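You operate a simulated robot arm through the tools that you are given. There is no shell and no other tool. Be economical: measure what you need, move in short steps, check, and stop when the job is done.

The job below is to be done with a simulated robot arm. You get a single attempt, and the scene is never put back.

JOB
Put the black relay that says "TYPE 47" from the top of the blue bench on top of the blue foam slab and the black relay labelled "TYPE 35" on top of the brown small carton there. Put the cream block labelled "D" from the top of the blue bench on the shelf under the corner bench and the cream block marked "T" on the shelf under the blue bench. Put the red cone on top of the white foam slab. Take the grey foam block and leave it on top of the filters box. Take the brass nest on the top of the blue bench and put it away on the top of the drawer bench. Take the drip tray and leave it on the top of the drawer bench. Shut the right bench drawer. Take the orange handled pad and leave it on top of the blue wiper. Take the white carton from the top of the grey bench and put it on the top of cell two. Any order will do. Set down upright: red cone, orange handled pad.

It is judged by the outcome, as a careful person would: the job done as asked, and still so three seconds after it is handed in. It fails if anything else is knocked over, pushed out of place, dropped, spilled or broken.

ROBOT AND FRAMES
A 6-joint arm with a fingered hand on a trunk, on a base that drives. Base frame: it is fixed to the floor where the robot stands at the start and does not move with it; the origin is under the middle of the robot, x ahead of it, y to its left, z up; the surface under the hand at the start is at about z = 0.78. Units: m, degrees, N and s.
With the tool pointing down near the work surface it reaches from about 0.3 to 0.7 m from the robot's upright axis, wherever it stands. Its first joint turns from -115.0 to 115.0 degrees. Places, roughly: black relay [0.75, -0.25, 0.75]; blue foam slab (24x9x6 cm) [0.5, 0, 0.8]; blue wiper [7, 5.75, 0.75]; brass nest [0.75, -0.25, 0.75]; cream block [0.5, 0.25, 0.75]; drip tray (10x15x4 cm) [4.4, 1.7, 0.2]; filters box [0.75, 0.5, 0.75]; grey foam block (9x6x5 cm) [1, 0.2, 0.8]; orange handled pad (4x3x6 cm) [6.9, 1.9, 0.9]; red cone (6x6x7 cm) [0.7, 0.8, 0.8]; right bench drawer [6.8, 1.3, 0.7]; shelf under the blue bench [0.7, 0.1, 0.2]; shelf under the corner bench [-0.9, -2.1, 0.2]; small carton [0.75, 0.25, 0.75]; top of cell two [4.6, 3.6, 0.8]; top of the drawer bench [7.2, 1.8, 0.8]; white carton [7.25, 0.25, 0.75]; white foam slab (24x9x6 cm) [0.9, 0.8, 0.8]. Payload 4 kg.
The tool frame sits at the grasp point between the pads (the TCP): z along the fingers, y along the line on which they close. The tips reach 0.026 m beyond it. The gripper opens to 0.156 m. The gripper's body begins 0.073 m behind the TCP. The gripper is a hand of 4 fingers: y runs from the thumb to the fingers, the wrist lies at [0, 0, -0.239] in the tool frame, and closing takes about 1.5 s.
Orientation is that of the tool frame in the base frame, as [roll, pitch, yaw] about the fixed x, y, z axes, in that order (R = Rz(yaw) Ry(pitch) Rx(roll)). With the fingers straight down and closing along the base's y, the tool's x points along the base's -x, its y along +y and its z along -z.

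CONTROLS
- The arm moves only by the tool arm_command. Its arguments are lists of equal length, an entry for each row: "translation": the shift along the tool's x, y, z in m, a list of three; "angular": the turn, a rotation vector about the tool's x, y, z in degrees, a list of three. In form: {"translation": [[x, y, z], ...], "angular": [[wx, wy, wz], ...]}. A call has 1 to 20 rows; each row is the pose to reach, as a shift and turn from the pose commanded when the call began, along the tool's axes at that moment. "hand" is the opening in per cent of the stroke, from 0 (shut) to 100 (fully open), set as the call begins (left out, the last holds). Each row takes 0.2 s and may step no farther than 0.05 m and 8.6 degrees from the row before; otherwise, or with a gripper value out of range, the whole call is refused. Where a pose cannot be reached the arm comes as near as it can. A force on the tool above 40 N (or 10 N above the force at the start of the call, whichever is more), or a blocked arm, ends the call early, and 0.2 s more pass. Each finger travels about 0.072 m/s and halts on what it meets, pressing with about 25 N; the grip force reading is that of the motor and also rises with nothing between the fingers. The clock runs only during rows and for 0.2 s after the last one: add rows that repeat a pose to give the fingers time. It gives the time, the measured TCP pose, the force on the tool (base axes), the opening and the grip force at its end, in the units of the frame above (readings bear some noise), with the torque about the TCP (base axes, N m) and any sound that the robot's microphone picked up, and new pictures: "views" is both (left out), scene, wrist or none.
- Cameras (640 x 400 px; columns grow to the right, rows downward): "scene" is now at [0.0152, 0.1636, 1.6517]; the picture's right is [0.17, -0.99, 0.00], its down [-0.79, -0.13, -0.60] and it looks along [0.60, 0.10, -0.80] (base axes); focal length 251 px, centre (320, 200). "wrist" rides on the gripper at [0.058, -0.058, -0.091] in the tool frame; the picture's right is [0.71, 0.71, 0.00], its down [-0.53, 0.53, -0.67] and it looks along [-0.47, 0.47, 0.74] (tool axes); focal length 265 px, centre (320, 200). There is no depth. A picture from a camera that has moved, and an enlarged one, comes with that camera's place and axes in the base frame and with its lens.
- move_column(by): slides the trunk up (or, below 0, down) by that many m; the arm and the scene camera ride with it, the base frame stays. It gives what a move gives, with no picture.
- roll_base(legs): drives the robot by 1 to 6 legs, each [ahead, left, turn to the left] in m, m and degrees, along the robot's own axes; the way and the turn of a leg run together, so that a leg with both is an arc; at most 1.5 m and 180 degrees a leg. The arm and the cameras ride along, it lands a little off, and it stops where it bumps. It gives what a move gives, and a new picture of the scene camera.
- set_grasp(shape): the hand has 4 fingers and takes this shape, open, in about a second: jaw (thumb against the fingers, like two jaws); tri (thumb and two fingers); tip (a fingertip pinch); poke (one finger out to press); point (the index stretched); flat (the hand flat); cup (the hand cupped); fist (a fist). The gripper value then closes the fingers along that shape, each until it touches; the sizes above hold for jaw. It gives what a move gives, with no picture.
- aim_head(pan, tilt): turns the head with the scene camera to pan (to the left, within 155 degrees either way) and tilt (down, from -29 to 69), counted from straight ahead of the robot. It gives what a move gives, and a new picture of the scene camera.
- zoom(camera, box): a new picture of the part [left, top, right, bottom] of that camera's present view, enlarged. It takes no simulated time.
- job_done(): hands the job in; it is judged then, once.

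Go step by step. Nothing tells you exact positions but the pictures and the camera data: compare them with the known pose of the tool, close in by small moves and look again before you grip or let go. The budget is 535 turns and 360 pictures, counting those below and the enlarged ones. Unless the task says otherwise, let go and move clear before handing in, and close with one line.

The tools are called after "Emit:" as a command line: name --argument value ..., lists and objects as JSON in quotes. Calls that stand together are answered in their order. arm_command: Moves the arm, as the interface text tells. Its arguments: {"type":"object","properties":{"translation":{"type":"array","items":{"type":"array","items":{"type":"number"}}},"angular":{"type":"array","items":{"type":"array","items":{"type":"number"}}},"hand":{"type":"number"},"views":{"type":"string","enum":["both","scene","wrist","none"]}},"required":["translation","angular"]} The other tools are called the same way: move_column (by) slides the trunk up or down; set_grasp (shape) gives the hand a shape; roll_base (legs) drives the base; aim_head (pan, tilt) turns the head that bears the scene camera; zoom (camera, box) takes an enlarged picture of a part of a camera's view; job_done () hands the job in.

At the start:

```text
t: 0.0
position: [0.5234, -0.1183, 1.0956]
orientation: [180.0, 0.0, 179.9]
wrist_force: [0.0, 0.4, 0.5]
ft_torque: [0.03, 0.01, 0.02]
opening: 0.1559
grip_force: 0.1
shape: jaw
trunk travel left (down, up): [-0.75, 0.24]
robot x, y, heading: [-0.0019, -0.0028, -0.2]
head pan, tilt: [9.5, 52.8]
```

scene: 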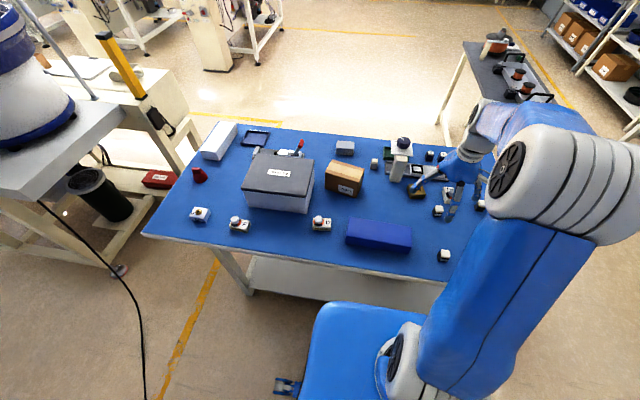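
wrist: 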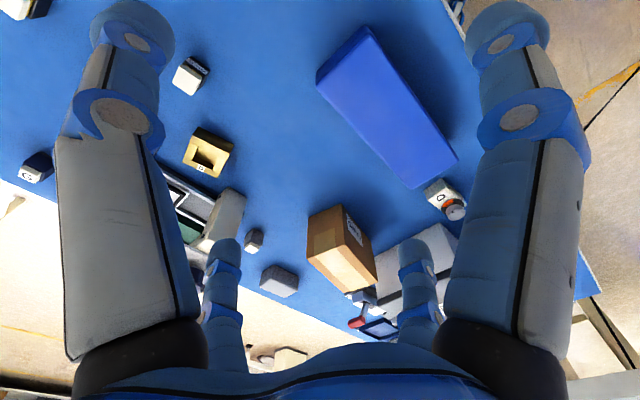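

I see the blue bench with many small items; the arm hides part of the right side. I'll enlarge parts to identify the items.

Emit:
zoom --camera "scene" --box '[360, 120, 500, 270]'

Emit:
zoom --camera "scene" --box '[180, 110, 380, 250]'

Emit:
zoom --camera "wrist" --box '[0, 0, 480, 300]'

```text
2.67 times, centred on (430, 195) of scene
camera zoom: at [0.0152, 0.1636, 1.6517], right [0.17, -0.99, 0.0], down [-0.79, -0.13, -0.6], along [0.6, 0.1, -0.8], focal length 668 px, centre (27, 213)
```

zoom: 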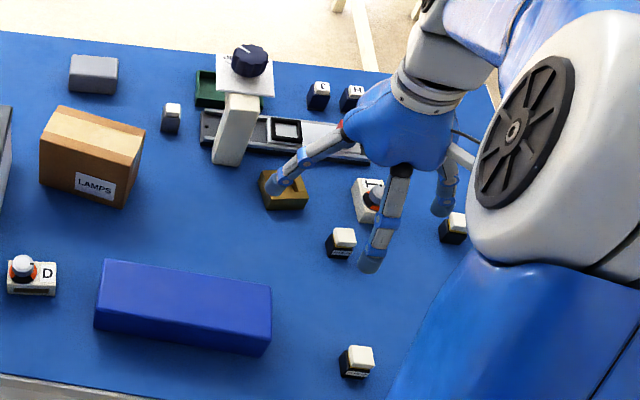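

```text
2.86 times, centred on (280, 180) of scene
camera zoom: at [0.0152, 0.1636, 1.6517], right [0.17, -0.99, 0.0], down [-0.79, -0.13, -0.6], along [0.6, 0.1, -0.8], focal length 716 px, centre (434, 257)
```

zoom: 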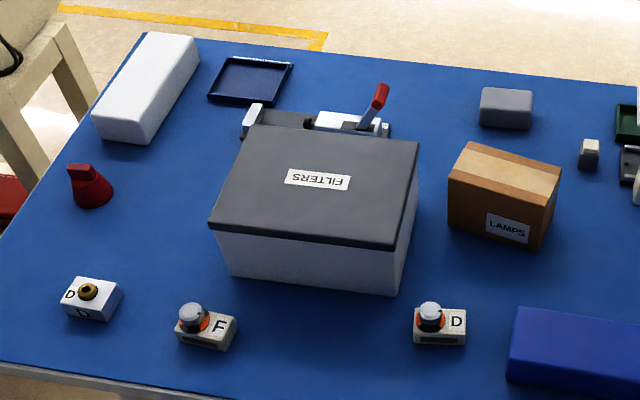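

```text
1.33 times, centred on (240, 150) of wrist
camera zoom: at [0.4655, -0.176, 1.1873], right [-0.71, 0.71, 0.0], down [0.53, 0.53, 0.67], along [0.47, 0.47, -0.74], focal length 354 px, centre (427, 267)
```

zoom: 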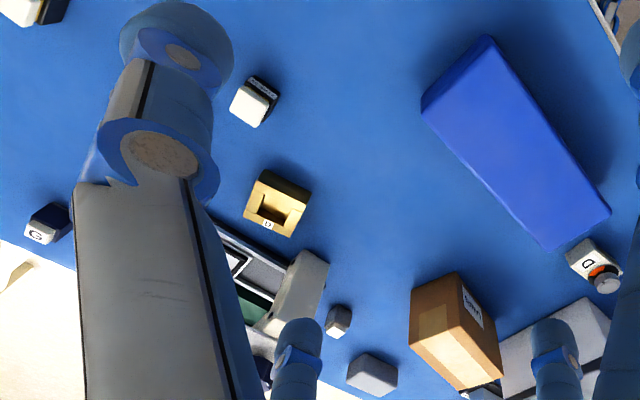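

Several relays and blocks look alike; I'll enlarge each label.

Emit:
zoom --camera "scene" --box '[420, 195, 468, 270]'

Emit:
zoom --camera "scene" --box '[180, 200, 260, 240]'

Emit:
zoom --camera "scene" --box '[290, 200, 350, 240]'

Emit:
zoom --camera "scene" --box '[360, 130, 460, 200]'

```text
5.33 times, centred on (444, 232) of scene
camera zoom: at [0.0152, 0.1636, 1.6517], right [0.17, -0.99, 0.0], down [-0.79, -0.13, -0.6], along [0.6, 0.1, -0.8], focal length 1337 px, centre (-341, 27)
```

zoom: 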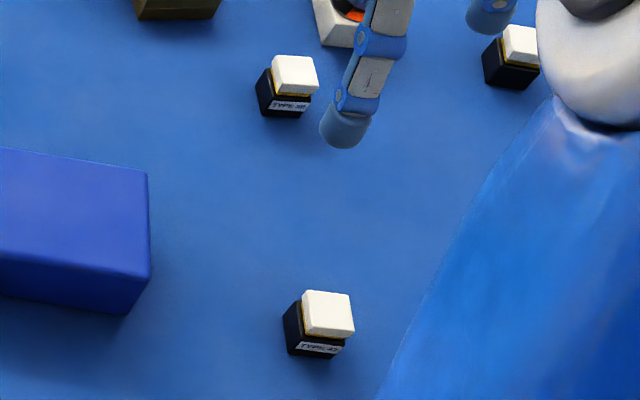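

```text
8.00 times, centred on (220, 220) of scene
camera zoom: at [0.0152, 0.1636, 1.6517], right [0.17, -0.99, 0.0], down [-0.79, -0.13, -0.6], along [0.6, 0.1, -0.8], focal length 2005 px, centre (1120, 40)
```

zoom: 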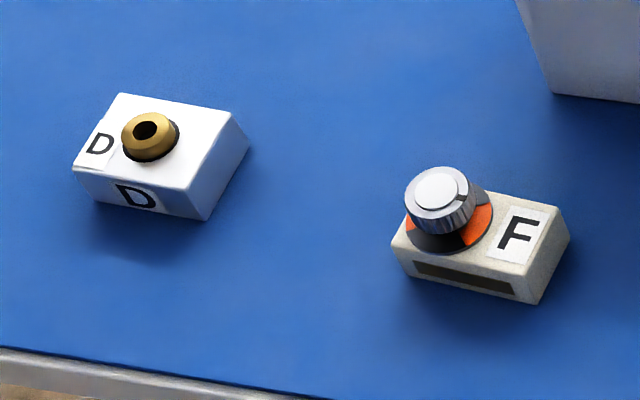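

```text
10.00 times, centred on (320, 220) of scene
camera zoom: at [0.0152, 0.1636, 1.6517], right [0.17, -0.99, 0.0], down [-0.79, -0.13, -0.6], along [0.6, 0.1, -0.8], focal length 2506 px, centre (320, 0)
```

zoom: 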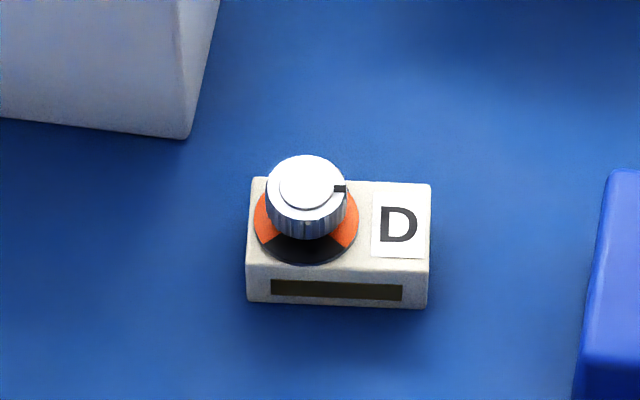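

```text
5.71 times, centred on (410, 165) of scene
camera zoom: at [0.0152, 0.1636, 1.6517], right [0.17, -0.99, 0.0], down [-0.79, -0.13, -0.6], along [0.6, 0.1, -0.8], focal length 1432 px, centre (-194, 400)
```

zoom: 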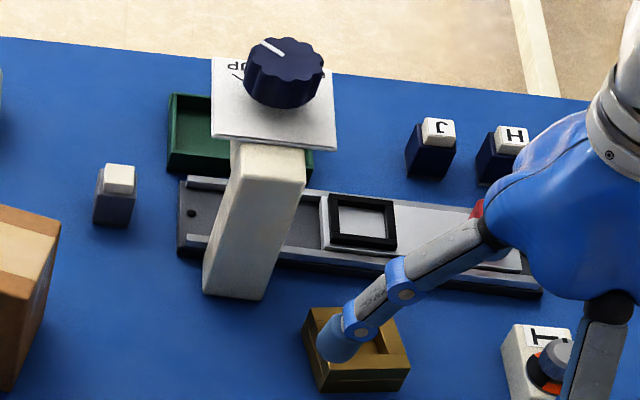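

Emit:
zoom --camera "scene" --box '[436, 246, 454, 264]'

Emit:
zoom --camera "scene" --box '[434, 204, 450, 220]'

Emit:
zoom --camera "scene" --box '[420, 140, 500, 220]'

```text
16.00 times, centred on (445, 255) of scene
camera zoom: at [0.0152, 0.1636, 1.6517], right [0.17, -0.99, 0.0], down [-0.79, -0.13, -0.6], along [0.6, 0.1, -0.8], focal length 4010 px, centre (-1680, -680)
```

zoom: 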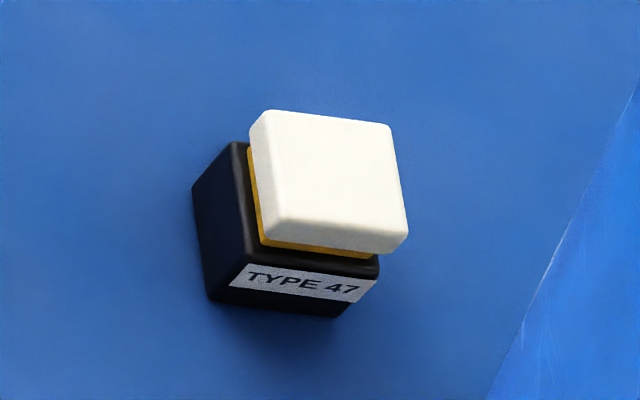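

```text
16.00 times, centred on (442, 212) of scene
camera zoom: at [0.0152, 0.1636, 1.6517], right [0.17, -0.99, 0.0], down [-0.79, -0.13, -0.6], along [0.6, 0.1, -0.8], focal length 4010 px, centre (-1632, 8)
```

zoom: 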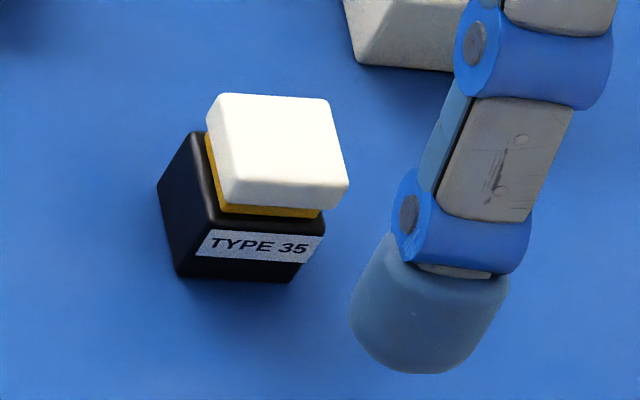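

```text
5.00 times, centred on (460, 180) of scene
camera zoom: at [0.0152, 0.1636, 1.6517], right [0.17, -0.99, 0.0], down [-0.79, -0.13, -0.6], along [0.6, 0.1, -0.8], focal length 1253 px, centre (-380, 300)
```

zoom: 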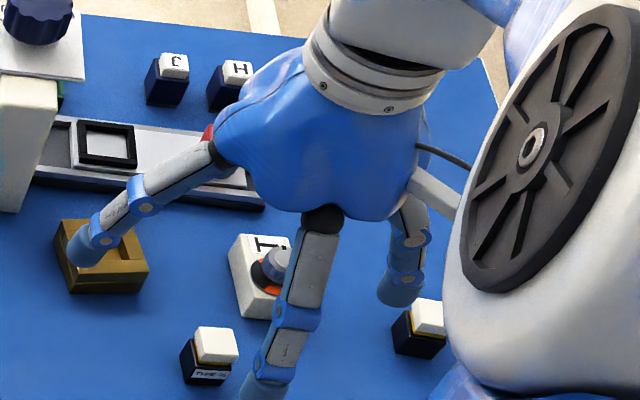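

TYPE 47 is at about (0.469,-0.216), TYPE 35 slightly farther, cream T beside it, cream D at px (320,223). First I bring the hand over TYPE 47.

Emit:
arm_command --translation '[[0.018, -0.033, 0], [0.036, -0.066, 0], [0.054, -0.098, 0], [0.054, -0.098, 0.045], [0.054, -0.098, 0.09], [0.054, -0.098, 0.135], [0.054, -0.098, 0.135]]' --angular '[[0, 0, 0], [0, 0, 0], [0, 0, 0], [0, 0, 0], [0, 0, 0], [0, 0, 0], [0, 0, 0]]'

```text
t: 1.6
position: [0.4677, -0.2154, 0.9589]
orientation: [-180.0, 0.1, 180.0]
wrist_force: [-0.2, 0.4, -0.1]
ft_torque: [-0.01, -0.03, -0.02]
opening: 0.1557
grip_force: 0.2
shape: jaw
trunk travel left (down, up): [-0.75, 0.24]
robot x, y, heading: [0.0008, -0.0009, -0.0]
head pan, tilt: [9.5, 52.8]
camera scene: at [0.0129, 0.1641, 1.6516], right [0.17, -0.99, 0.0], down [-0.78, -0.13, -0.61], along [0.6, 0.1, -0.8], focal length 251 px, centre (320, 200)
camera wrist: at [0.4093, -0.2739, 1.0509], right [-0.71, 0.71, 0.0], down [0.53, 0.53, 0.67], along [0.47, 0.47, -0.74], focal length 265 px, centre (320, 200)
```

scene: 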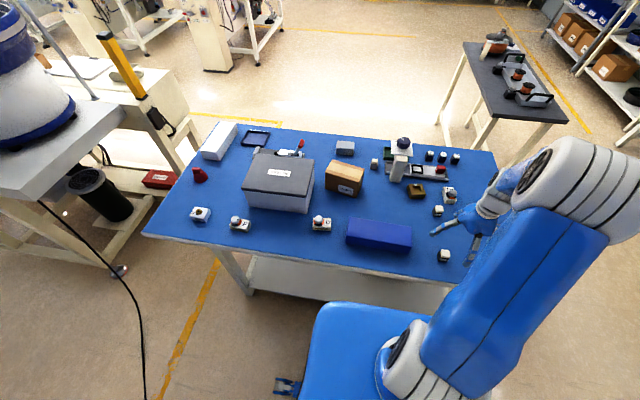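
wrist: 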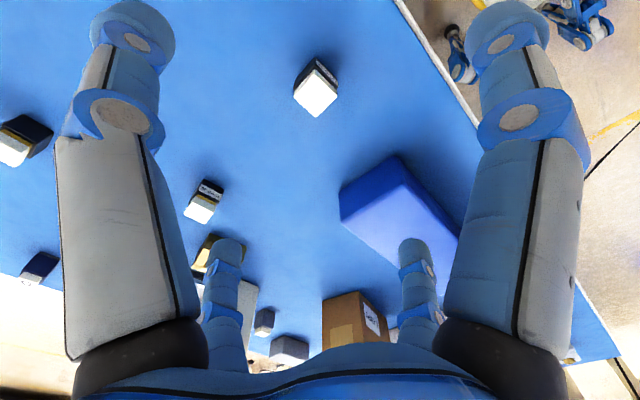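

The relay sits within a few mm of (0.468,-0.219) and is aligned with the axes. I narrow the hand and descend.

Emit:
arm_command --translation '[[0, -0.002, 0.03], [0, -0.003, 0.06], [0, -0.003, 0.09], [0, -0.003, 0.09]]' --angular '[[0, 0, 0], [0, 0, 0], [0, 0, 0], [0, 0, 0]]' --hand 55 --views "wrist"

```text
t: 2.6
position: [0.4676, -0.2199, 0.8701]
orientation: [-179.9, 0.1, -179.9]
wrist_force: [-1.0, 0.4, -0.2]
ft_torque: [0.01, -0.06, 0.0]
opening: 0.0865
grip_force: 0.1
shape: jaw
trunk travel left (down, up): [-0.75, 0.24]
robot x, y, heading: [-0.0055, -0.0027, 0.1]
head pan, tilt: [9.5, 52.8]
camera wrist: at [0.4092, -0.2769, 0.9627], right [-0.71, 0.71, 0.0], down [0.53, 0.53, 0.67], along [0.47, 0.47, -0.74], focal length 265 px, centre (320, 200)
```

wrist: 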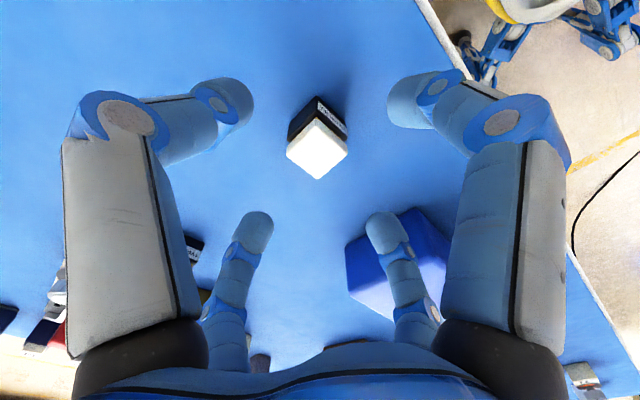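

Well centred on the relay. Descend 5.5 cm and close.

Emit:
arm_command --translation '[[0, 0, 0.03], [0, 0, 0.054], [0, 0, 0.054]]' --angular '[[0, 0, 0], [0, 0, 0], [0, 0, 0]]' --views "none"

Emit:
arm_command --translation '[[0, 0, 0], [0, 0, 0], [0, 0, 0], [0, 0, 0], [0, 0, 0], [0, 0, 0], [0, 0, 0]]' --angular '[[0, 0, 0], [0, 0, 0], [0, 0, 0], [0, 0, 0], [0, 0, 0], [0, 0, 0], [0, 0, 0]]' --hand 0 --views "wrist"

```text
t: 3.4
position: [0.4705, -0.2168, 0.8168]
orientation: [-180.0, -0.1, 179.9]
wrist_force: [0.3, 1.1, 0.1]
ft_torque: [-0.02, 0.01, 0.02]
opening: 0.0862
grip_force: 0.2
shape: jaw
trunk travel left (down, up): [-0.75, 0.24]
robot x, y, heading: [-0.0007, 0.0012, -0.1]
head pan, tilt: [9.5, 52.8]
```

```text
t: 5.0
position: [0.4697, -0.217, 0.8161]
orientation: [-180.0, -0.1, 179.9]
wrist_force: [0.2, -0.5, -0.1]
ft_torque: [-0.01, 0.0, 0.04]
opening: 0.0245
grip_force: 25.4
shape: jaw
trunk travel left (down, up): [-0.75, 0.24]
robot x, y, heading: [0.0016, 0.0038, -0.1]
head pan, tilt: [9.5, 52.8]
camera wrist: at [0.4108, -0.2757, 0.9082], right [-0.71, 0.71, 0.0], down [0.53, 0.53, 0.67], along [0.47, 0.47, -0.74], focal length 265 px, centre (320, 200)
```

wrist: 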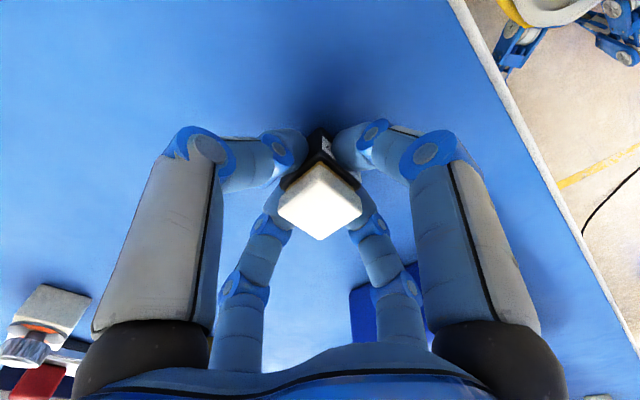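

Gripped. Lift and carry over the slab centre (0.508, 0.02).

Emit:
arm_command --translation '[[0, 0, -0.05], [0, 0, -0.1], [0, 0, -0.15], [-0.007, 0.045, -0.15], [-0.014, 0.09, -0.15], [-0.021, 0.135, -0.15], [-0.03, 0.18, -0.15], [-0.038, 0.22, -0.15], [-0.038, 0.24, -0.15], [-0.038, 0.24, -0.11], [-0.038, 0.24, -0.11]]' --angular '[[0, 0, 0], [0, 0, 0], [0, 0, 0], [0, 0, 0], [0, 0, 0], [0, 0, 0], [0, 0, 0], [0, 0, 0], [0, 0, 0], [0, 0, 0], [0, 0, 0]]'

```text
t: 7.4
position: [0.5054, 0.0222, 0.9271]
orientation: [180.0, 0.1, 179.9]
wrist_force: [-0.6, 0.4, 0.4]
ft_torque: [-0.01, 0.0, 0.0]
opening: 0.0246
grip_force: 25.0
shape: jaw
trunk travel left (down, up): [-0.75, 0.24]
robot x, y, heading: [0.0021, -0.0034, -0.1]
head pan, tilt: [9.5, 52.8]
camera scene: at [0.0122, 0.1638, 1.6517], right [0.17, -0.99, 0.0], down [-0.78, -0.13, -0.61], along [0.6, 0.1, -0.8], focal length 251 px, centre (320, 200)
camera wrist: at [0.4475, -0.0368, 1.0188], right [-0.71, 0.71, 0.0], down [0.53, 0.53, 0.67], along [0.47, 0.47, -0.74], focal length 265 px, centre (320, 200)
```

scene: 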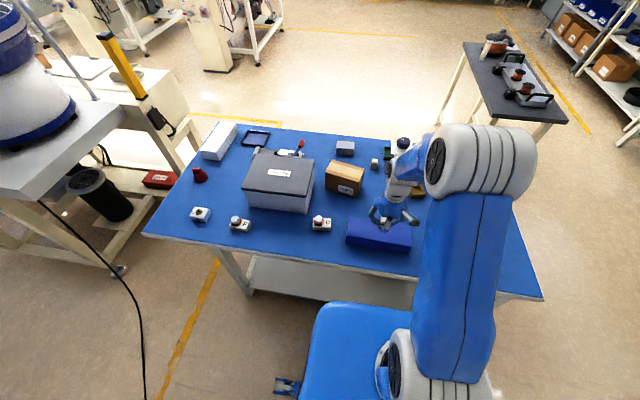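
wrist: 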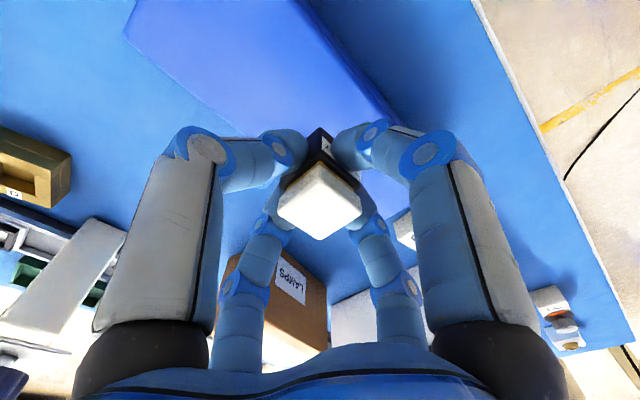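

Centred over the slab. Lower slowly to contact.

Emit:
arm_command --translation '[[0, 0, 0.03], [0, 0, 0.044], [0, 0, 0.048], [0, 0, 0.05], [0, 0, 0.05]]' --angular '[[0, 0, 0], [0, 0, 0], [0, 0, 0], [0, 0, 0], [0, 0, 0]]' --views "scene"

Emit:
zoom --camera "scene" --box '[340, 190, 420, 260]'

```text
t: 8.6
position: [0.5071, 0.0217, 0.8753]
orientation: [-180.0, -0.1, 179.8]
wrist_force: [0.2, -0.1, -0.7]
ft_torque: [0.01, 0.0, 0.0]
opening: 0.0248
grip_force: 24.9
shape: jaw
trunk travel left (down, up): [-0.75, 0.24]
robot x, y, heading: [0.0006, -0.0015, -0.0]
head pan, tilt: [9.5, 52.8]
camera scene: at [0.0155, 0.1636, 1.6516], right [0.17, -0.99, 0.0], down [-0.79, -0.13, -0.6], along [0.6, 0.1, -0.8], focal length 251 px, centre (320, 200)
```

scene: 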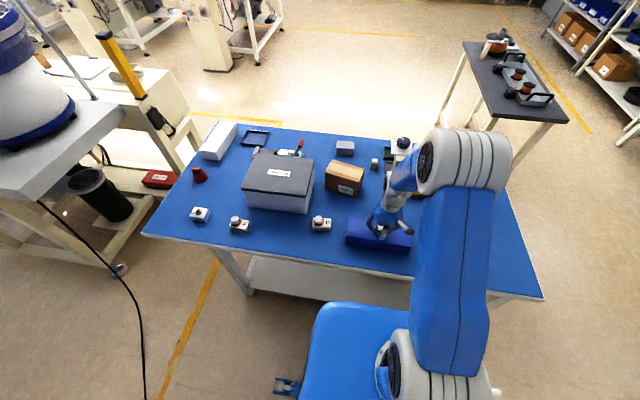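

```text
5.71 times, centred on (380, 225) of scene
camera zoom: at [0.0155, 0.1636, 1.6516], right [0.17, -0.99, 0.0], down [-0.79, -0.13, -0.6], along [0.6, 0.1, -0.8], focal length 1432 px, centre (-23, 57)
```

zoom: 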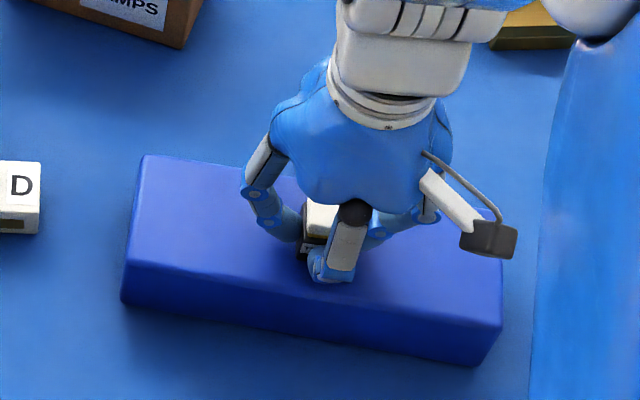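

No contact force yet. I keep lowering in small steps.

Emit:
arm_command --translation '[[0, 0, 0.002], [0, 0, 0.004], [0, 0, 0.006], [0, 0, 0.008], [0, 0, 0.008]]' --angular '[[0, 0, 0], [0, 0, 0], [0, 0, 0], [0, 0, 0], [0, 0, 0]]' --views "wrist"

```text
t: 9.8
position: [0.5092, 0.021, 0.873]
orientation: [179.8, 0.7, 179.9]
wrist_force: [-6.1, -0.4, 26.6]
ft_torque: [-0.05, 0.15, -0.05]
opening: 0.0258
grip_force: 24.9
shape: jaw
trunk travel left (down, up): [-0.75, 0.24]
robot x, y, heading: [-0.0018, 0.0032, -0.1]
head pan, tilt: [9.5, 52.8]
stopped in row 5: the force on the tool passed its limit at 42 N (the readings are from after the stop); the commanded pose is now the measured one
camera wrist: at [0.4507, -0.0369, 0.9649], right [-0.71, 0.71, -0.01], down [0.52, 0.53, 0.67], along [0.48, 0.47, -0.74], focal length 265 px, centre (320, 200)
```

wrist: 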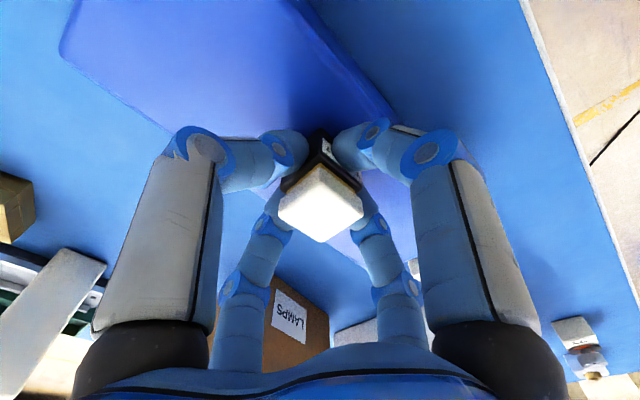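

Contact made. Ease up slightly, release, retreat.

Emit:
arm_command --translation '[[0, 0, -0.002], [0, 0, -0.002], [0, 0, -0.002], [0, 0, -0.002], [0, 0, -0.002], [0, 0, -0.002], [0, 0, -0.03], [0, 0, -0.08], [0, 0, -0.12], [0, 0, -0.12]]' --angular '[[0, 0, 0], [0, 0, 0], [0, 0, 0], [0, 0, 0], [0, 0, 0], [0, 0, 0], [0, 0, 0], [0, 0, 0], [0, 0, 0], [0, 0, 0]]' --hand 55 --views "both"

```text
t: 12.0
position: [0.5087, 0.0206, 0.99]
orientation: [179.9, 0.2, 179.8]
wrist_force: [0.8, -0.6, -0.7]
ft_torque: [-0.01, 0.0, -0.02]
opening: 0.0852
grip_force: 0.1
shape: jaw
trunk travel left (down, up): [-0.75, 0.24]
robot x, y, heading: [-0.0022, -0.0006, -0.4]
head pan, tilt: [9.5, 52.8]
camera scene: at [0.0167, 0.1636, 1.6516], right [0.17, -0.99, 0.0], down [-0.79, -0.13, -0.6], along [0.6, 0.1, -0.8], focal length 251 px, centre (320, 200)
camera wrist: at [0.4506, -0.0366, 1.082], right [-0.71, 0.71, 0.0], down [0.52, 0.53, 0.67], along [0.48, 0.47, -0.74], focal length 265 px, centre (320, 200)
```

scene: 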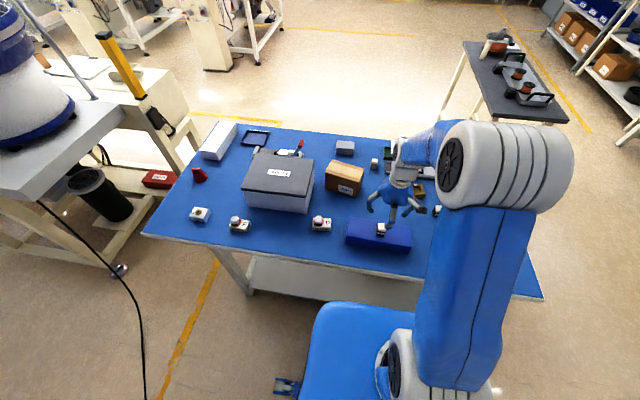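
wrist: 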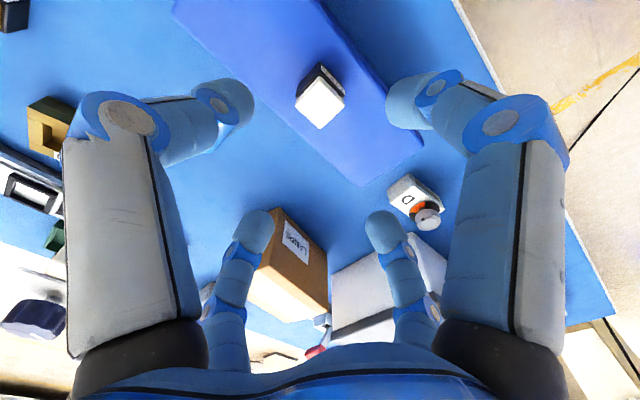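

TYPE 47 sits on the slab. Other things are near or beyond reach, so I look down at the base to see how much room there is to the bench.

Emit:
aim_head --pan 30 --tilt 69

```text
t: 12.8
position: [0.5085, 0.0205, 0.991]
orientation: [179.8, 0.3, 179.9]
wrist_force: [0.1, 0.0, -0.2]
ft_torque: [0.0, 0.01, 0.01]
opening: 0.0852
grip_force: 0.0
shape: jaw
trunk travel left (down, up): [-0.75, 0.24]
robot x, y, heading: [-0.0003, 0.0009, 0.2]
head pan, tilt: [30.0, 68.8]
camera scene: at [-0.0096, 0.179, 1.6335], right [0.5, -0.87, 0.0], down [-0.81, -0.47, -0.36], along [0.31, 0.18, -0.93], focal length 251 px, centre (320, 200)
```

scene: 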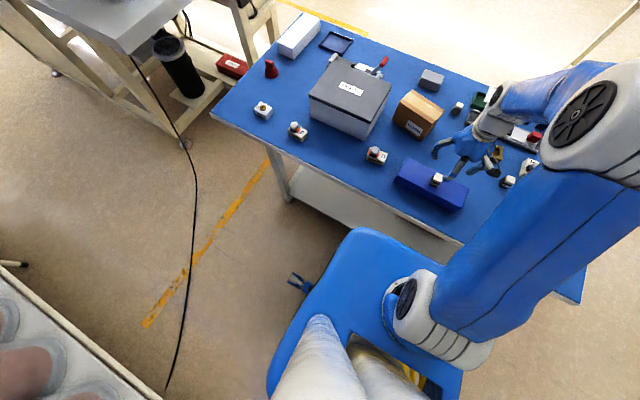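

The base nearly touches the bench front, so no driving ahead. I test the reach for TYPE 35 at about (0.667,-0.219).

Emit:
arm_command --translation '[[-0.02, -0.03, 0], [-0.04, -0.06, 0], [-0.06, -0.09, 0], [-0.08, -0.12, 0], [-0.1, -0.15, 0], [-0.12, -0.18, 0], [-0.14, -0.21, 0], [-0.159, -0.24, 0], [-0.159, -0.24, 0.05], [-0.159, -0.24, 0.1], [-0.159, -0.24, 0.1]]' --angular '[[0, 0, 0], [0, 0, 0], [0, 0, 0], [0, 0, 0], [0, 0, 0], [0, 0, 0], [0, 0, 0], [0, 0, 0], [0, 0, 0], [0, 0, 0], [0, 0, 0]]' --views "wrist"

```text
t: 15.2
position: [0.6693, -0.2171, 0.8918]
orientation: [-180.0, 0.4, 180.0]
wrist_force: [0.2, 0.0, 0.5]
ft_torque: [-0.02, -0.01, 0.02]
opening: 0.0854
grip_force: 0.0
shape: jaw
trunk travel left (down, up): [-0.75, 0.24]
robot x, y, heading: [-0.0012, 0.0005, 0.0]
head pan, tilt: [30.0, 68.8]
camera wrist: at [0.61, -0.2752, 0.9833], right [-0.71, 0.71, -0.01], down [0.52, 0.53, 0.67], along [0.48, 0.47, -0.74], focal length 265 px, centre (320, 200)
```

wrist: 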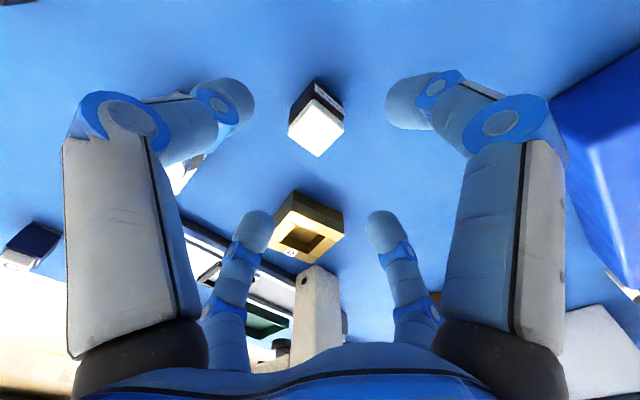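

Over TYPE 35 and reachable. Descend and grip.

Emit:
arm_command --translation '[[0, -0.003, 0.03], [0, -0.003, 0.05], [0, -0.003, 0.075], [0, -0.003, 0.075]]' --angular '[[0, 0, 0], [0, 0, 0], [0, 0, 0], [0, 0, 0]]' --hand 45 --views "none"

Emit:
arm_command --translation '[[0, 0, 0], [0, 0, 0], [0, 0, 0], [0, 0, 0], [0, 0, 0], [0, 0, 0], [0, 0, 0], [0, 0, -0.05], [0, 0, -0.1], [0, 0, -0.15], [0, 0, -0.15]]' --angular '[[0, 0, 0], [0, 0, 0], [0, 0, 0], [0, 0, 0], [0, 0, 0], [0, 0, 0], [0, 0, 0], [0, 0, 0], [0, 0, 0], [0, 0, 0], [0, 0, 0]]' --hand 0 --views "wrist"

Emit:
aim_head --pan 9.5 --tilt 52.8

```text
t: 16.2
position: [0.6689, -0.2223, 0.8177]
orientation: [180.0, 0.4, 179.9]
wrist_force: [-0.2, -0.1, 0.3]
ft_torque: [-0.02, 0.0, -0.01]
opening: 0.0705
grip_force: 0.0
shape: jaw
trunk travel left (down, up): [-0.75, 0.24]
robot x, y, heading: [0.0007, 0.0047, 0.1]
head pan, tilt: [30.0, 68.8]
```

```text
t: 18.6
position: [0.6695, -0.222, 0.967]
orientation: [179.9, 0.2, 179.9]
wrist_force: [0.8, 0.1, -1.0]
ft_torque: [0.03, 0.02, -0.02]
opening: 0.0241
grip_force: 25.1
shape: jaw
trunk travel left (down, up): [-0.75, 0.24]
robot x, y, heading: [0.0008, 0.0032, -0.2]
head pan, tilt: [30.0, 68.8]
camera wrist: at [0.6105, -0.2803, 1.0581], right [-0.71, 0.71, 0.0], down [0.52, 0.52, 0.67], along [0.48, 0.47, -0.74], focal length 265 px, centre (320, 200)
```

wrist: 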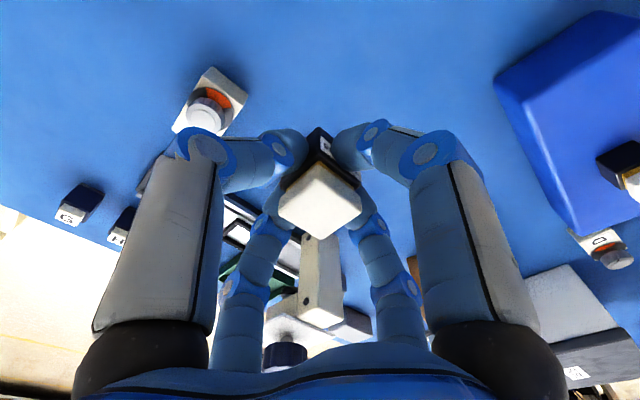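

```text
t: 19.5
position: [0.6683, -0.2204, 0.9676]
orientation: [-180.0, 0.3, 179.9]
wrist_force: [0.8, 0.6, -0.4]
ft_torque: [0.03, 0.0, -0.04]
opening: 0.0246
grip_force: 25.5
shape: jaw
trunk travel left (down, up): [-0.75, 0.24]
robot x, y, heading: [0.0016, -0.0036, 0.1]
head pan, tilt: [9.5, 52.8]
camera scene: at [0.0151, 0.1636, 1.6516], right [0.17, -0.99, 0.0], down [-0.79, -0.13, -0.6], along [0.6, 0.1, -0.8], focal length 251 px, centre (320, 200)
```

scene: 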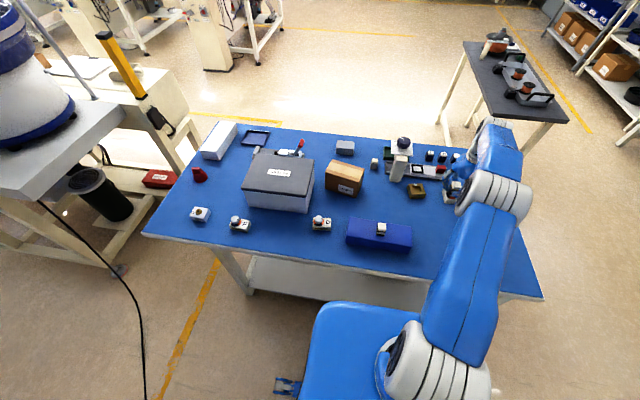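

Gripped TYPE 35. The carton top is about z 0.88, centre (0.76,0.18); I carry it there at height, away from the knob mast, and see whether it's in reach.

Emit:
arm_command --translation '[[0, 0, -0.04], [0.01, 0.04, -0.08], [0.02, 0.085, -0.08], [0.02, 0.13, -0.08], [0.02, 0.175, -0.08], [0.02, 0.22, -0.08], [0.02, 0.265, -0.08], [0.02, 0.31, -0.08], [0.01, 0.355, -0.08], [-0.02, 0.39, -0.08], [-0.05, 0.4, -0.08], [-0.08, 0.4, -0.06], [-0.087, 0.4, -0.04], [-0.087, 0.4, -0.04]]' --angular '[[0, 0, 0], [0, 0, 0], [0, 0, 0], [0, 0, 0], [0, 0, 0], [0, 0, 0], [0, 0, 0], [0, 0, 0], [0, 0, 0], [0, 0, 0], [0, 0, 0], [0, 0, 0], [0, 0, 0], [0, 0, 0]]'

```text
refused: row 2 steps farther than a row can; nothing moved
```

Emit:
arm_command --translation '[[0, 0, -0.04], [0.01, 0.02, -0.08], [0.02, 0.06, -0.08], [0.02, 0.1, -0.08], [0.02, 0.145, -0.08], [0.02, 0.19, -0.08], [0.02, 0.235, -0.08], [0.02, 0.28, -0.08], [0.02, 0.325, -0.08], [0.01, 0.365, -0.08], [-0.02, 0.39, -0.08], [-0.05, 0.4, -0.08], [-0.08, 0.4, -0.06], [-0.087, 0.4, -0.04], [-0.087, 0.4, -0.04]]' --angular '[[0, 0, 0], [0, 0, 0], [0, 0, 0], [0, 0, 0], [0, 0, 0], [0, 0, 0], [0, 0, 0], [0, 0, 0], [0, 0, 0], [0, 0, 0], [0, 0, 0], [0, 0, 0], [0, 0, 0], [0, 0, 0], [0, 0, 0]]'

```text
t: 22.7
position: [0.6992, 0.1671, 1.0237]
orientation: [179.9, 0.4, 179.9]
wrist_force: [-0.7, 1.2, -0.3]
ft_torque: [0.01, -0.01, -0.01]
opening: 0.0242
grip_force: 25.1
shape: jaw
out of reach, approached as far as the arm can: row 12, 13, 14, 15
trunk travel left (down, up): [-0.75, 0.24]
robot x, y, heading: [0.0003, -0.0012, -0.2]
head pan, tilt: [9.5, 52.8]
camera scene: at [0.0128, 0.1632, 1.6518], right [0.17, -0.99, 0.0], down [-0.78, -0.13, -0.61], along [0.6, 0.1, -0.8], focal length 251 px, centre (320, 200)
camera wrist: at [0.6407, 0.1092, 1.1153], right [-0.71, 0.71, 0.0], down [0.52, 0.52, 0.67], along [0.48, 0.47, -0.74], focal length 265 px, centre (320, 200)
```

scene: 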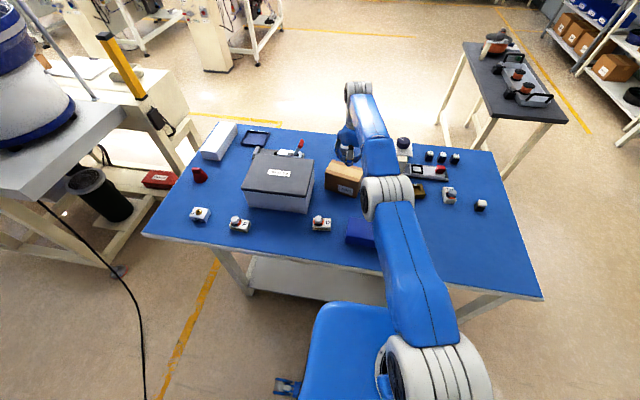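
wrist: 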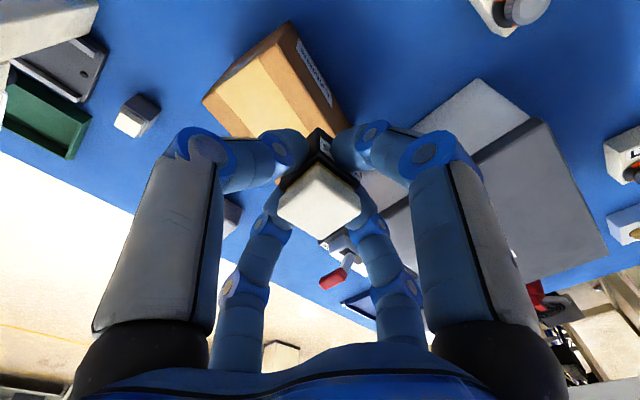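

Out of reach at this trunk height. Raising the trunk brings the shoulder to wrist height and should gain some centimetres.

Emit:
move_column --by 0.2

Emit:
arm_command --translation '[[0, 0, 0.045], [0, 0, 0.09], [0, 0, 0.135], [0, 0, 0.18], [-0.02, 0, 0.22], [-0.05, 0.01, 0.22], [-0.07, 0.01, 0.22], [-0.07, 0.01, 0.22]]' --angular '[[0, 0, 0], [0, 0, 0], [0, 0, 0], [0, 0, 0], [0, 0, 0], [0, 0, 0], [0, 0, 0], [0, 0, 0]]'

```text
t: 24.8
position: [0.7009, 0.167, 1.2216]
orientation: [179.9, 0.2, 179.9]
wrist_force: [0.3, -0.4, 0.0]
ft_torque: [-0.04, 0.01, 0.02]
opening: 0.0242
grip_force: 25.1
shape: jaw
trunk travel left (down, up): [-0.95, 0.04]
robot x, y, heading: [-0.0027, 0.0001, -0.1]
head pan, tilt: [9.5, 52.8]
```

```text
t: 26.6
position: [0.6925, 0.1608, 1.0241]
orientation: [179.9, 0.4, 179.8]
wrist_force: [-0.8, -0.5, 0.0]
ft_torque: [0.0, 0.03, -0.03]
opening: 0.0242
grip_force: 25.2
shape: jaw
out of reach, approached as far as the arm can: row 4, 5, 6, 7, 8
trunk travel left (down, up): [-0.95, 0.04]
robot x, y, heading: [-0.001, 0.0007, -0.1]
head pan, tilt: [9.5, 52.8]
camera scene: at [0.0143, 0.1635, 1.8516], right [0.17, -0.99, 0.0], down [-0.79, -0.13, -0.6], along [0.6, 0.1, -0.8], focal length 251 px, centre (320, 200)
camera wrist: at [0.633, 0.1019, 1.1144], right [-0.71, 0.71, 0.0], down [0.52, 0.52, 0.67], along [0.48, 0.47, -0.74], focal length 265 px, centre (320, 200)
```

scene: 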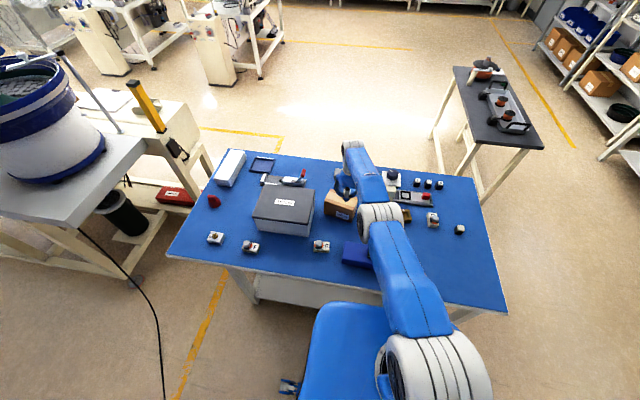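
wrist: 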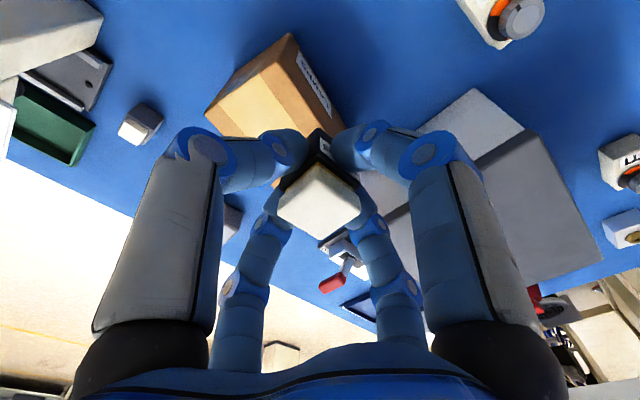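

Reach tops out near 0.72 m regardless of trunk height. I bring the trunk back and try creeping ahead 6 cm towards the bench.

Emit:
arm_command --translation '[[0, 0, -0.045], [0, 0, -0.09], [0, 0, -0.135], [0, 0, -0.18], [0, 0, -0.2], [0, 0, -0.2]]' --angular '[[0, 0, 0], [0, 0, 0], [0, 0, 0], [0, 0, 0], [0, 0, 0], [0, 0, 0]]' --views "none"

Emit:
move_column --by -0.2

Emit:
roll_base --legs '[[0.06, 0, 0]]'

```text
t: 28.0
position: [0.693, 0.1589, 1.2255]
orientation: [179.9, 0.4, 179.9]
wrist_force: [0.1, -0.1, 0.2]
ft_torque: [-0.01, 0.02, 0.0]
opening: 0.024
grip_force: 25.2
shape: jaw
trunk travel left (down, up): [-0.95, 0.04]
robot x, y, heading: [0.0018, -0.0012, -0.0]
head pan, tilt: [9.5, 52.8]
```

```text
t: 30.2
position: [0.6906, 0.1587, 1.0255]
orientation: [179.9, 0.3, 180.0]
wrist_force: [-0.3, 0.1, -0.5]
ft_torque: [0.01, -0.02, 0.02]
opening: 0.0242
grip_force: 25.2
shape: jaw
trunk travel left (down, up): [-0.75, 0.24]
robot x, y, heading: [0.0028, 0.0014, 0.1]
head pan, tilt: [9.5, 52.8]
```

```text
t: 31.6
position: [0.7535, 0.1588, 1.0249]
orientation: [179.9, 0.3, 179.9]
wrist_force: [-0.3, -0.1, 0.1]
ft_torque: [-0.02, -0.03, -0.01]
opening: 0.0243
grip_force: 25.3
shape: jaw
trunk travel left (down, up): [-0.75, 0.24]
robot x, y, heading: [0.0614, 0.0036, 0.2]
head pan, tilt: [9.5, 52.8]
camera scene: at [0.0801, 0.1616, 1.6519], right [0.17, -0.99, 0.0], down [-0.79, -0.13, -0.6], along [0.59, 0.1, -0.8], focal length 251 px, centre (320, 200)
```

scene: 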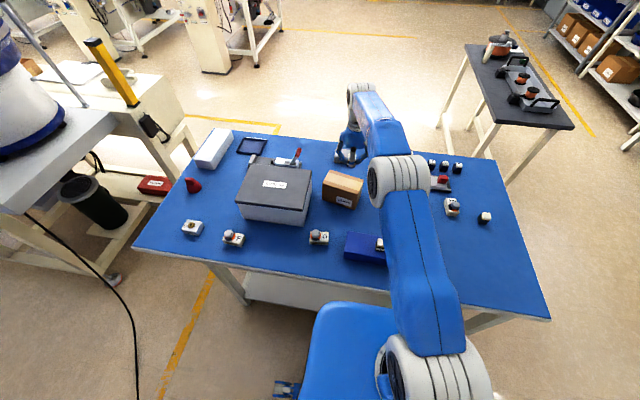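

Emit:
arm_command --translation '[[0, 0.008, 0.03], [0, 0.017, 0.06], [0, 0.017, 0.06]]' --angular '[[0, 0, 0], [0, 0, 0], [0, 0, 0]]' --views "both"

Emit:
zoom --camera "scene" --box '[300, 120, 400, 220]'

```text
t: 32.5
position: [0.7514, 0.1768, 0.9691]
orientation: [179.9, 0.4, 180.0]
wrist_force: [0.4, 0.2, 0.2]
ft_torque: [-0.01, -0.03, -0.03]
opening: 0.0244
grip_force: 25.3
shape: jaw
trunk travel left (down, up): [-0.75, 0.24]
robot x, y, heading: [0.0616, 0.0009, 0.0]
head pan, tilt: [9.5, 52.8]
camera scene: at [0.0764, 0.1632, 1.6517], right [0.17, -0.99, 0.0], down [-0.78, -0.13, -0.61], along [0.6, 0.1, -0.8], focal length 251 px, centre (320, 200)
camera wrist: at [0.692, 0.119, 1.0598], right [-0.71, 0.71, 0.0], down [0.52, 0.53, 0.67], along [0.48, 0.47, -0.74], focal length 265 px, centre (320, 200)
```

scene: 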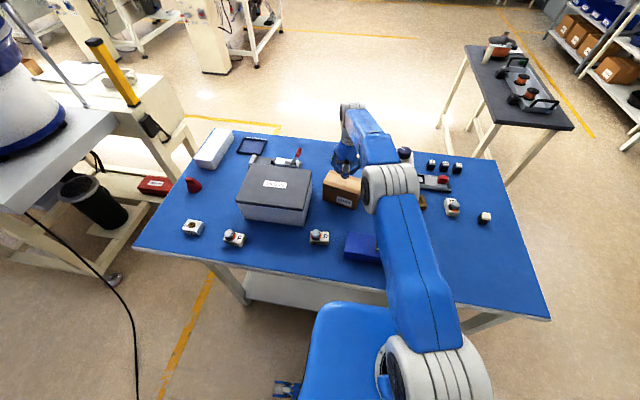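
wrist: 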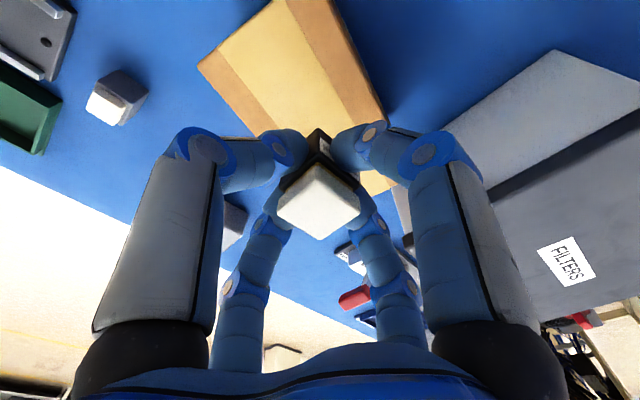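

```text
4.00 times, centred on (350, 170) of scene
camera zoom: at [0.0764, 0.1632, 1.6517], right [0.17, -0.99, 0.0], down [-0.78, -0.13, -0.61], along [0.6, 0.1, -0.8], focal length 1002 px, centre (200, 320)
```

zoom: 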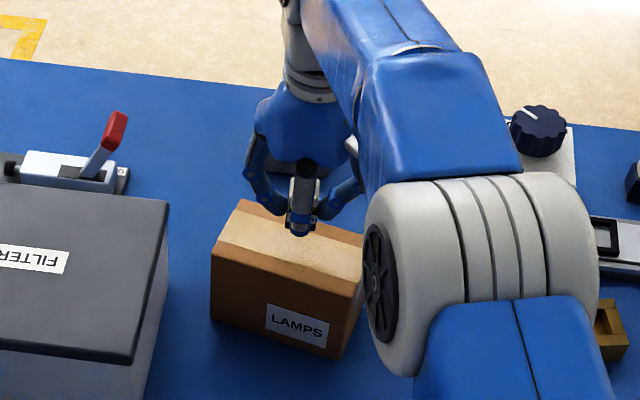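

The relay is above the middle of the carton top. Lower to contact.

Emit:
arm_command --translation '[[0, 0, 0.02], [0, 0, 0.036], [0, 0, 0.04], [0, 0, 0.043], [0, 0, 0.046], [0, 0, 0.049], [0, 0, 0.052], [0, 0, 0.055], [0, 0, 0.058], [0, 0, 0.061], [0, 0, 0.064]]' --angular '[[0, 0, 0], [0, 0, 0], [0, 0, 0], [0, 0, 0], [0, 0, 0], [0, 0, 0], [0, 0, 0], [0, 0, 0], [0, 0, 0], [0, 0, 0], [0, 0, 0]]' --views "none"

```text
t: 34.1
position: [0.756, 0.1784, 0.9242]
orientation: [179.6, 1.5, -179.9]
wrist_force: [-3.6, 0.1, 20.4]
ft_torque: [-0.04, 0.17, 0.0]
opening: 0.0252
grip_force: 25.4
shape: jaw
trunk travel left (down, up): [-0.75, 0.24]
robot x, y, heading: [0.061, -0.0007, 0.0]
head pan, tilt: [9.5, 52.8]
stopped in row 8: the force on the tool passed its limit at 42 N (the readings are from after the stop); the commanded pose is now the measured one
```

Emit:
arm_command --translation '[[0, 0, -0.002], [0, 0, -0.002], [0, 0, -0.002], [0, 0, -0.002], [0, 0, -0.002], [0, 0, -0.002], [0, 0, -0.03], [0, 0, -0.08], [0, 0, -0.12], [0.05, 0, -0.12], [0.1, 0, -0.12], [0.15, 0, -0.12]]' --angular '[[0, 0, 0], [0, 0, 0], [0, 0, 0], [0, 0, 0], [0, 0, 0], [0, 0, 0], [0, 0, 0], [0, 0, 0], [0, 0, 0], [0, 0, 0], [0, 0, 0], [0, 0, 0]]' --hand 45 --views "scene"

Emit:
zoom --camera "scene" --box '[300, 120, 500, 245]'

```text
t: 36.8
position: [0.6, 0.1797, 1.0388]
orientation: [179.7, 1.4, 179.9]
wrist_force: [-0.3, 0.0, 0.1]
ft_torque: [0.02, -0.07, -0.02]
opening: 0.0699
grip_force: 0.1
shape: jaw
trunk travel left (down, up): [-0.75, 0.24]
robot x, y, heading: [0.0678, 0.0016, 0.0]
head pan, tilt: [9.5, 52.8]
camera scene: at [0.0729, 0.1631, 1.6517], right [0.17, -0.99, 0.0], down [-0.78, -0.13, -0.61], along [0.6, 0.1, -0.79], focal length 251 px, centre (320, 200)
```

scene: 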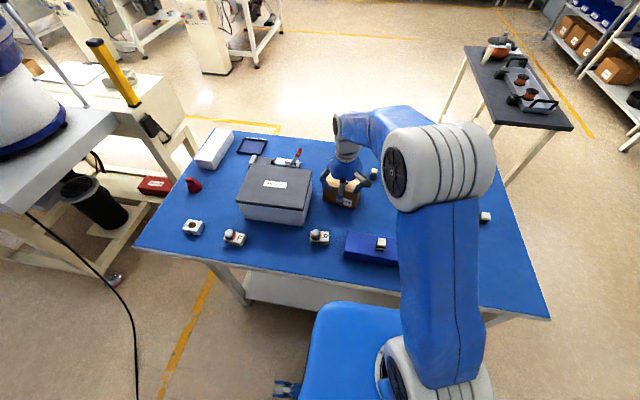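

```text
3.20 times, centred on (400, 182) of scene
camera zoom: at [0.0729, 0.1631, 1.6517], right [0.17, -0.99, 0.0], down [-0.78, -0.13, -0.61], along [0.6, 0.1, -0.79], focal length 802 px, centre (64, 256)
```

zoom: 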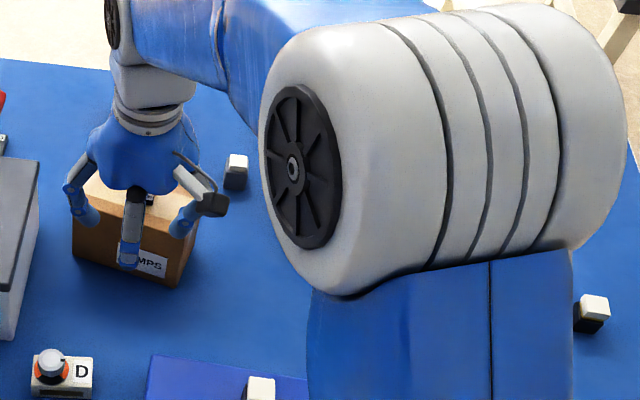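

TYPE 35 is on the carton. Next the red cone at about (0.71,0.85) to the white slab; I slide the base left 0.75 m.

Emit:
roll_base --legs '[[0, 0.4, 0], [0, 0.35, 0]]'

Emit:
zoom --camera "scene" --box '[240, 110, 440, 235]'

```text
t: 47.0
position: [0.5979, 0.9301, 1.0365]
orientation: [179.8, 1.2, -179.8]
wrist_force: [-0.1, 0.4, 0.7]
ft_torque: [-0.02, 0.01, 0.01]
opening: 0.0698
grip_force: 0.1
shape: jaw
trunk travel left (down, up): [-0.75, 0.24]
robot x, y, heading: [0.0586, 0.7539, 0.4]
head pan, tilt: [9.5, 52.8]
camera scene: at [0.073, 0.9148, 1.6516], right [0.17, -0.99, 0.0], down [-0.79, -0.14, -0.6], along [0.6, 0.1, -0.8], focal length 251 px, centre (320, 200)
```

scene: 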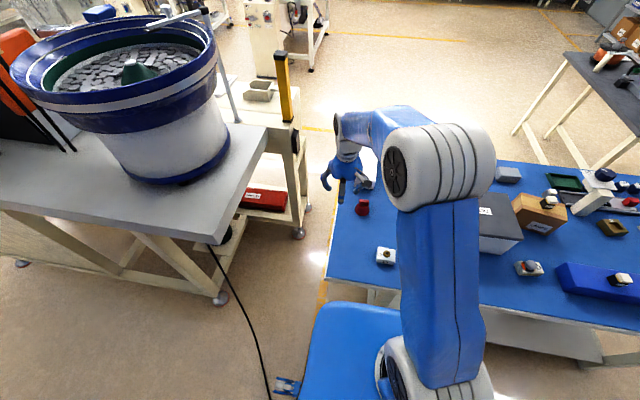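

```text
3.20 times, centred on (340, 172) of scene
camera zoom: at [0.073, 0.9148, 1.6516], right [0.17, -0.99, 0.0], down [-0.79, -0.14, -0.6], along [0.6, 0.1, -0.8], focal length 802 px, centre (256, 288)
```

zoom: 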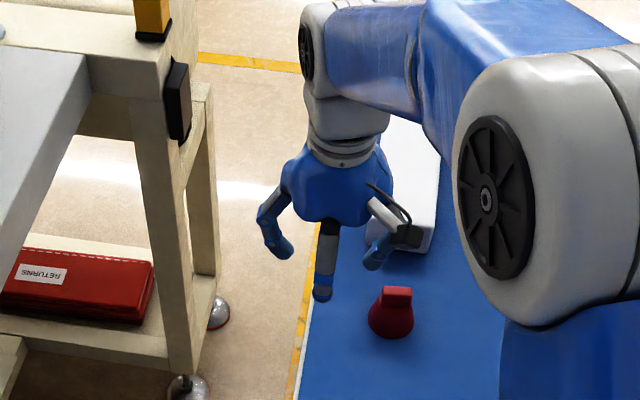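

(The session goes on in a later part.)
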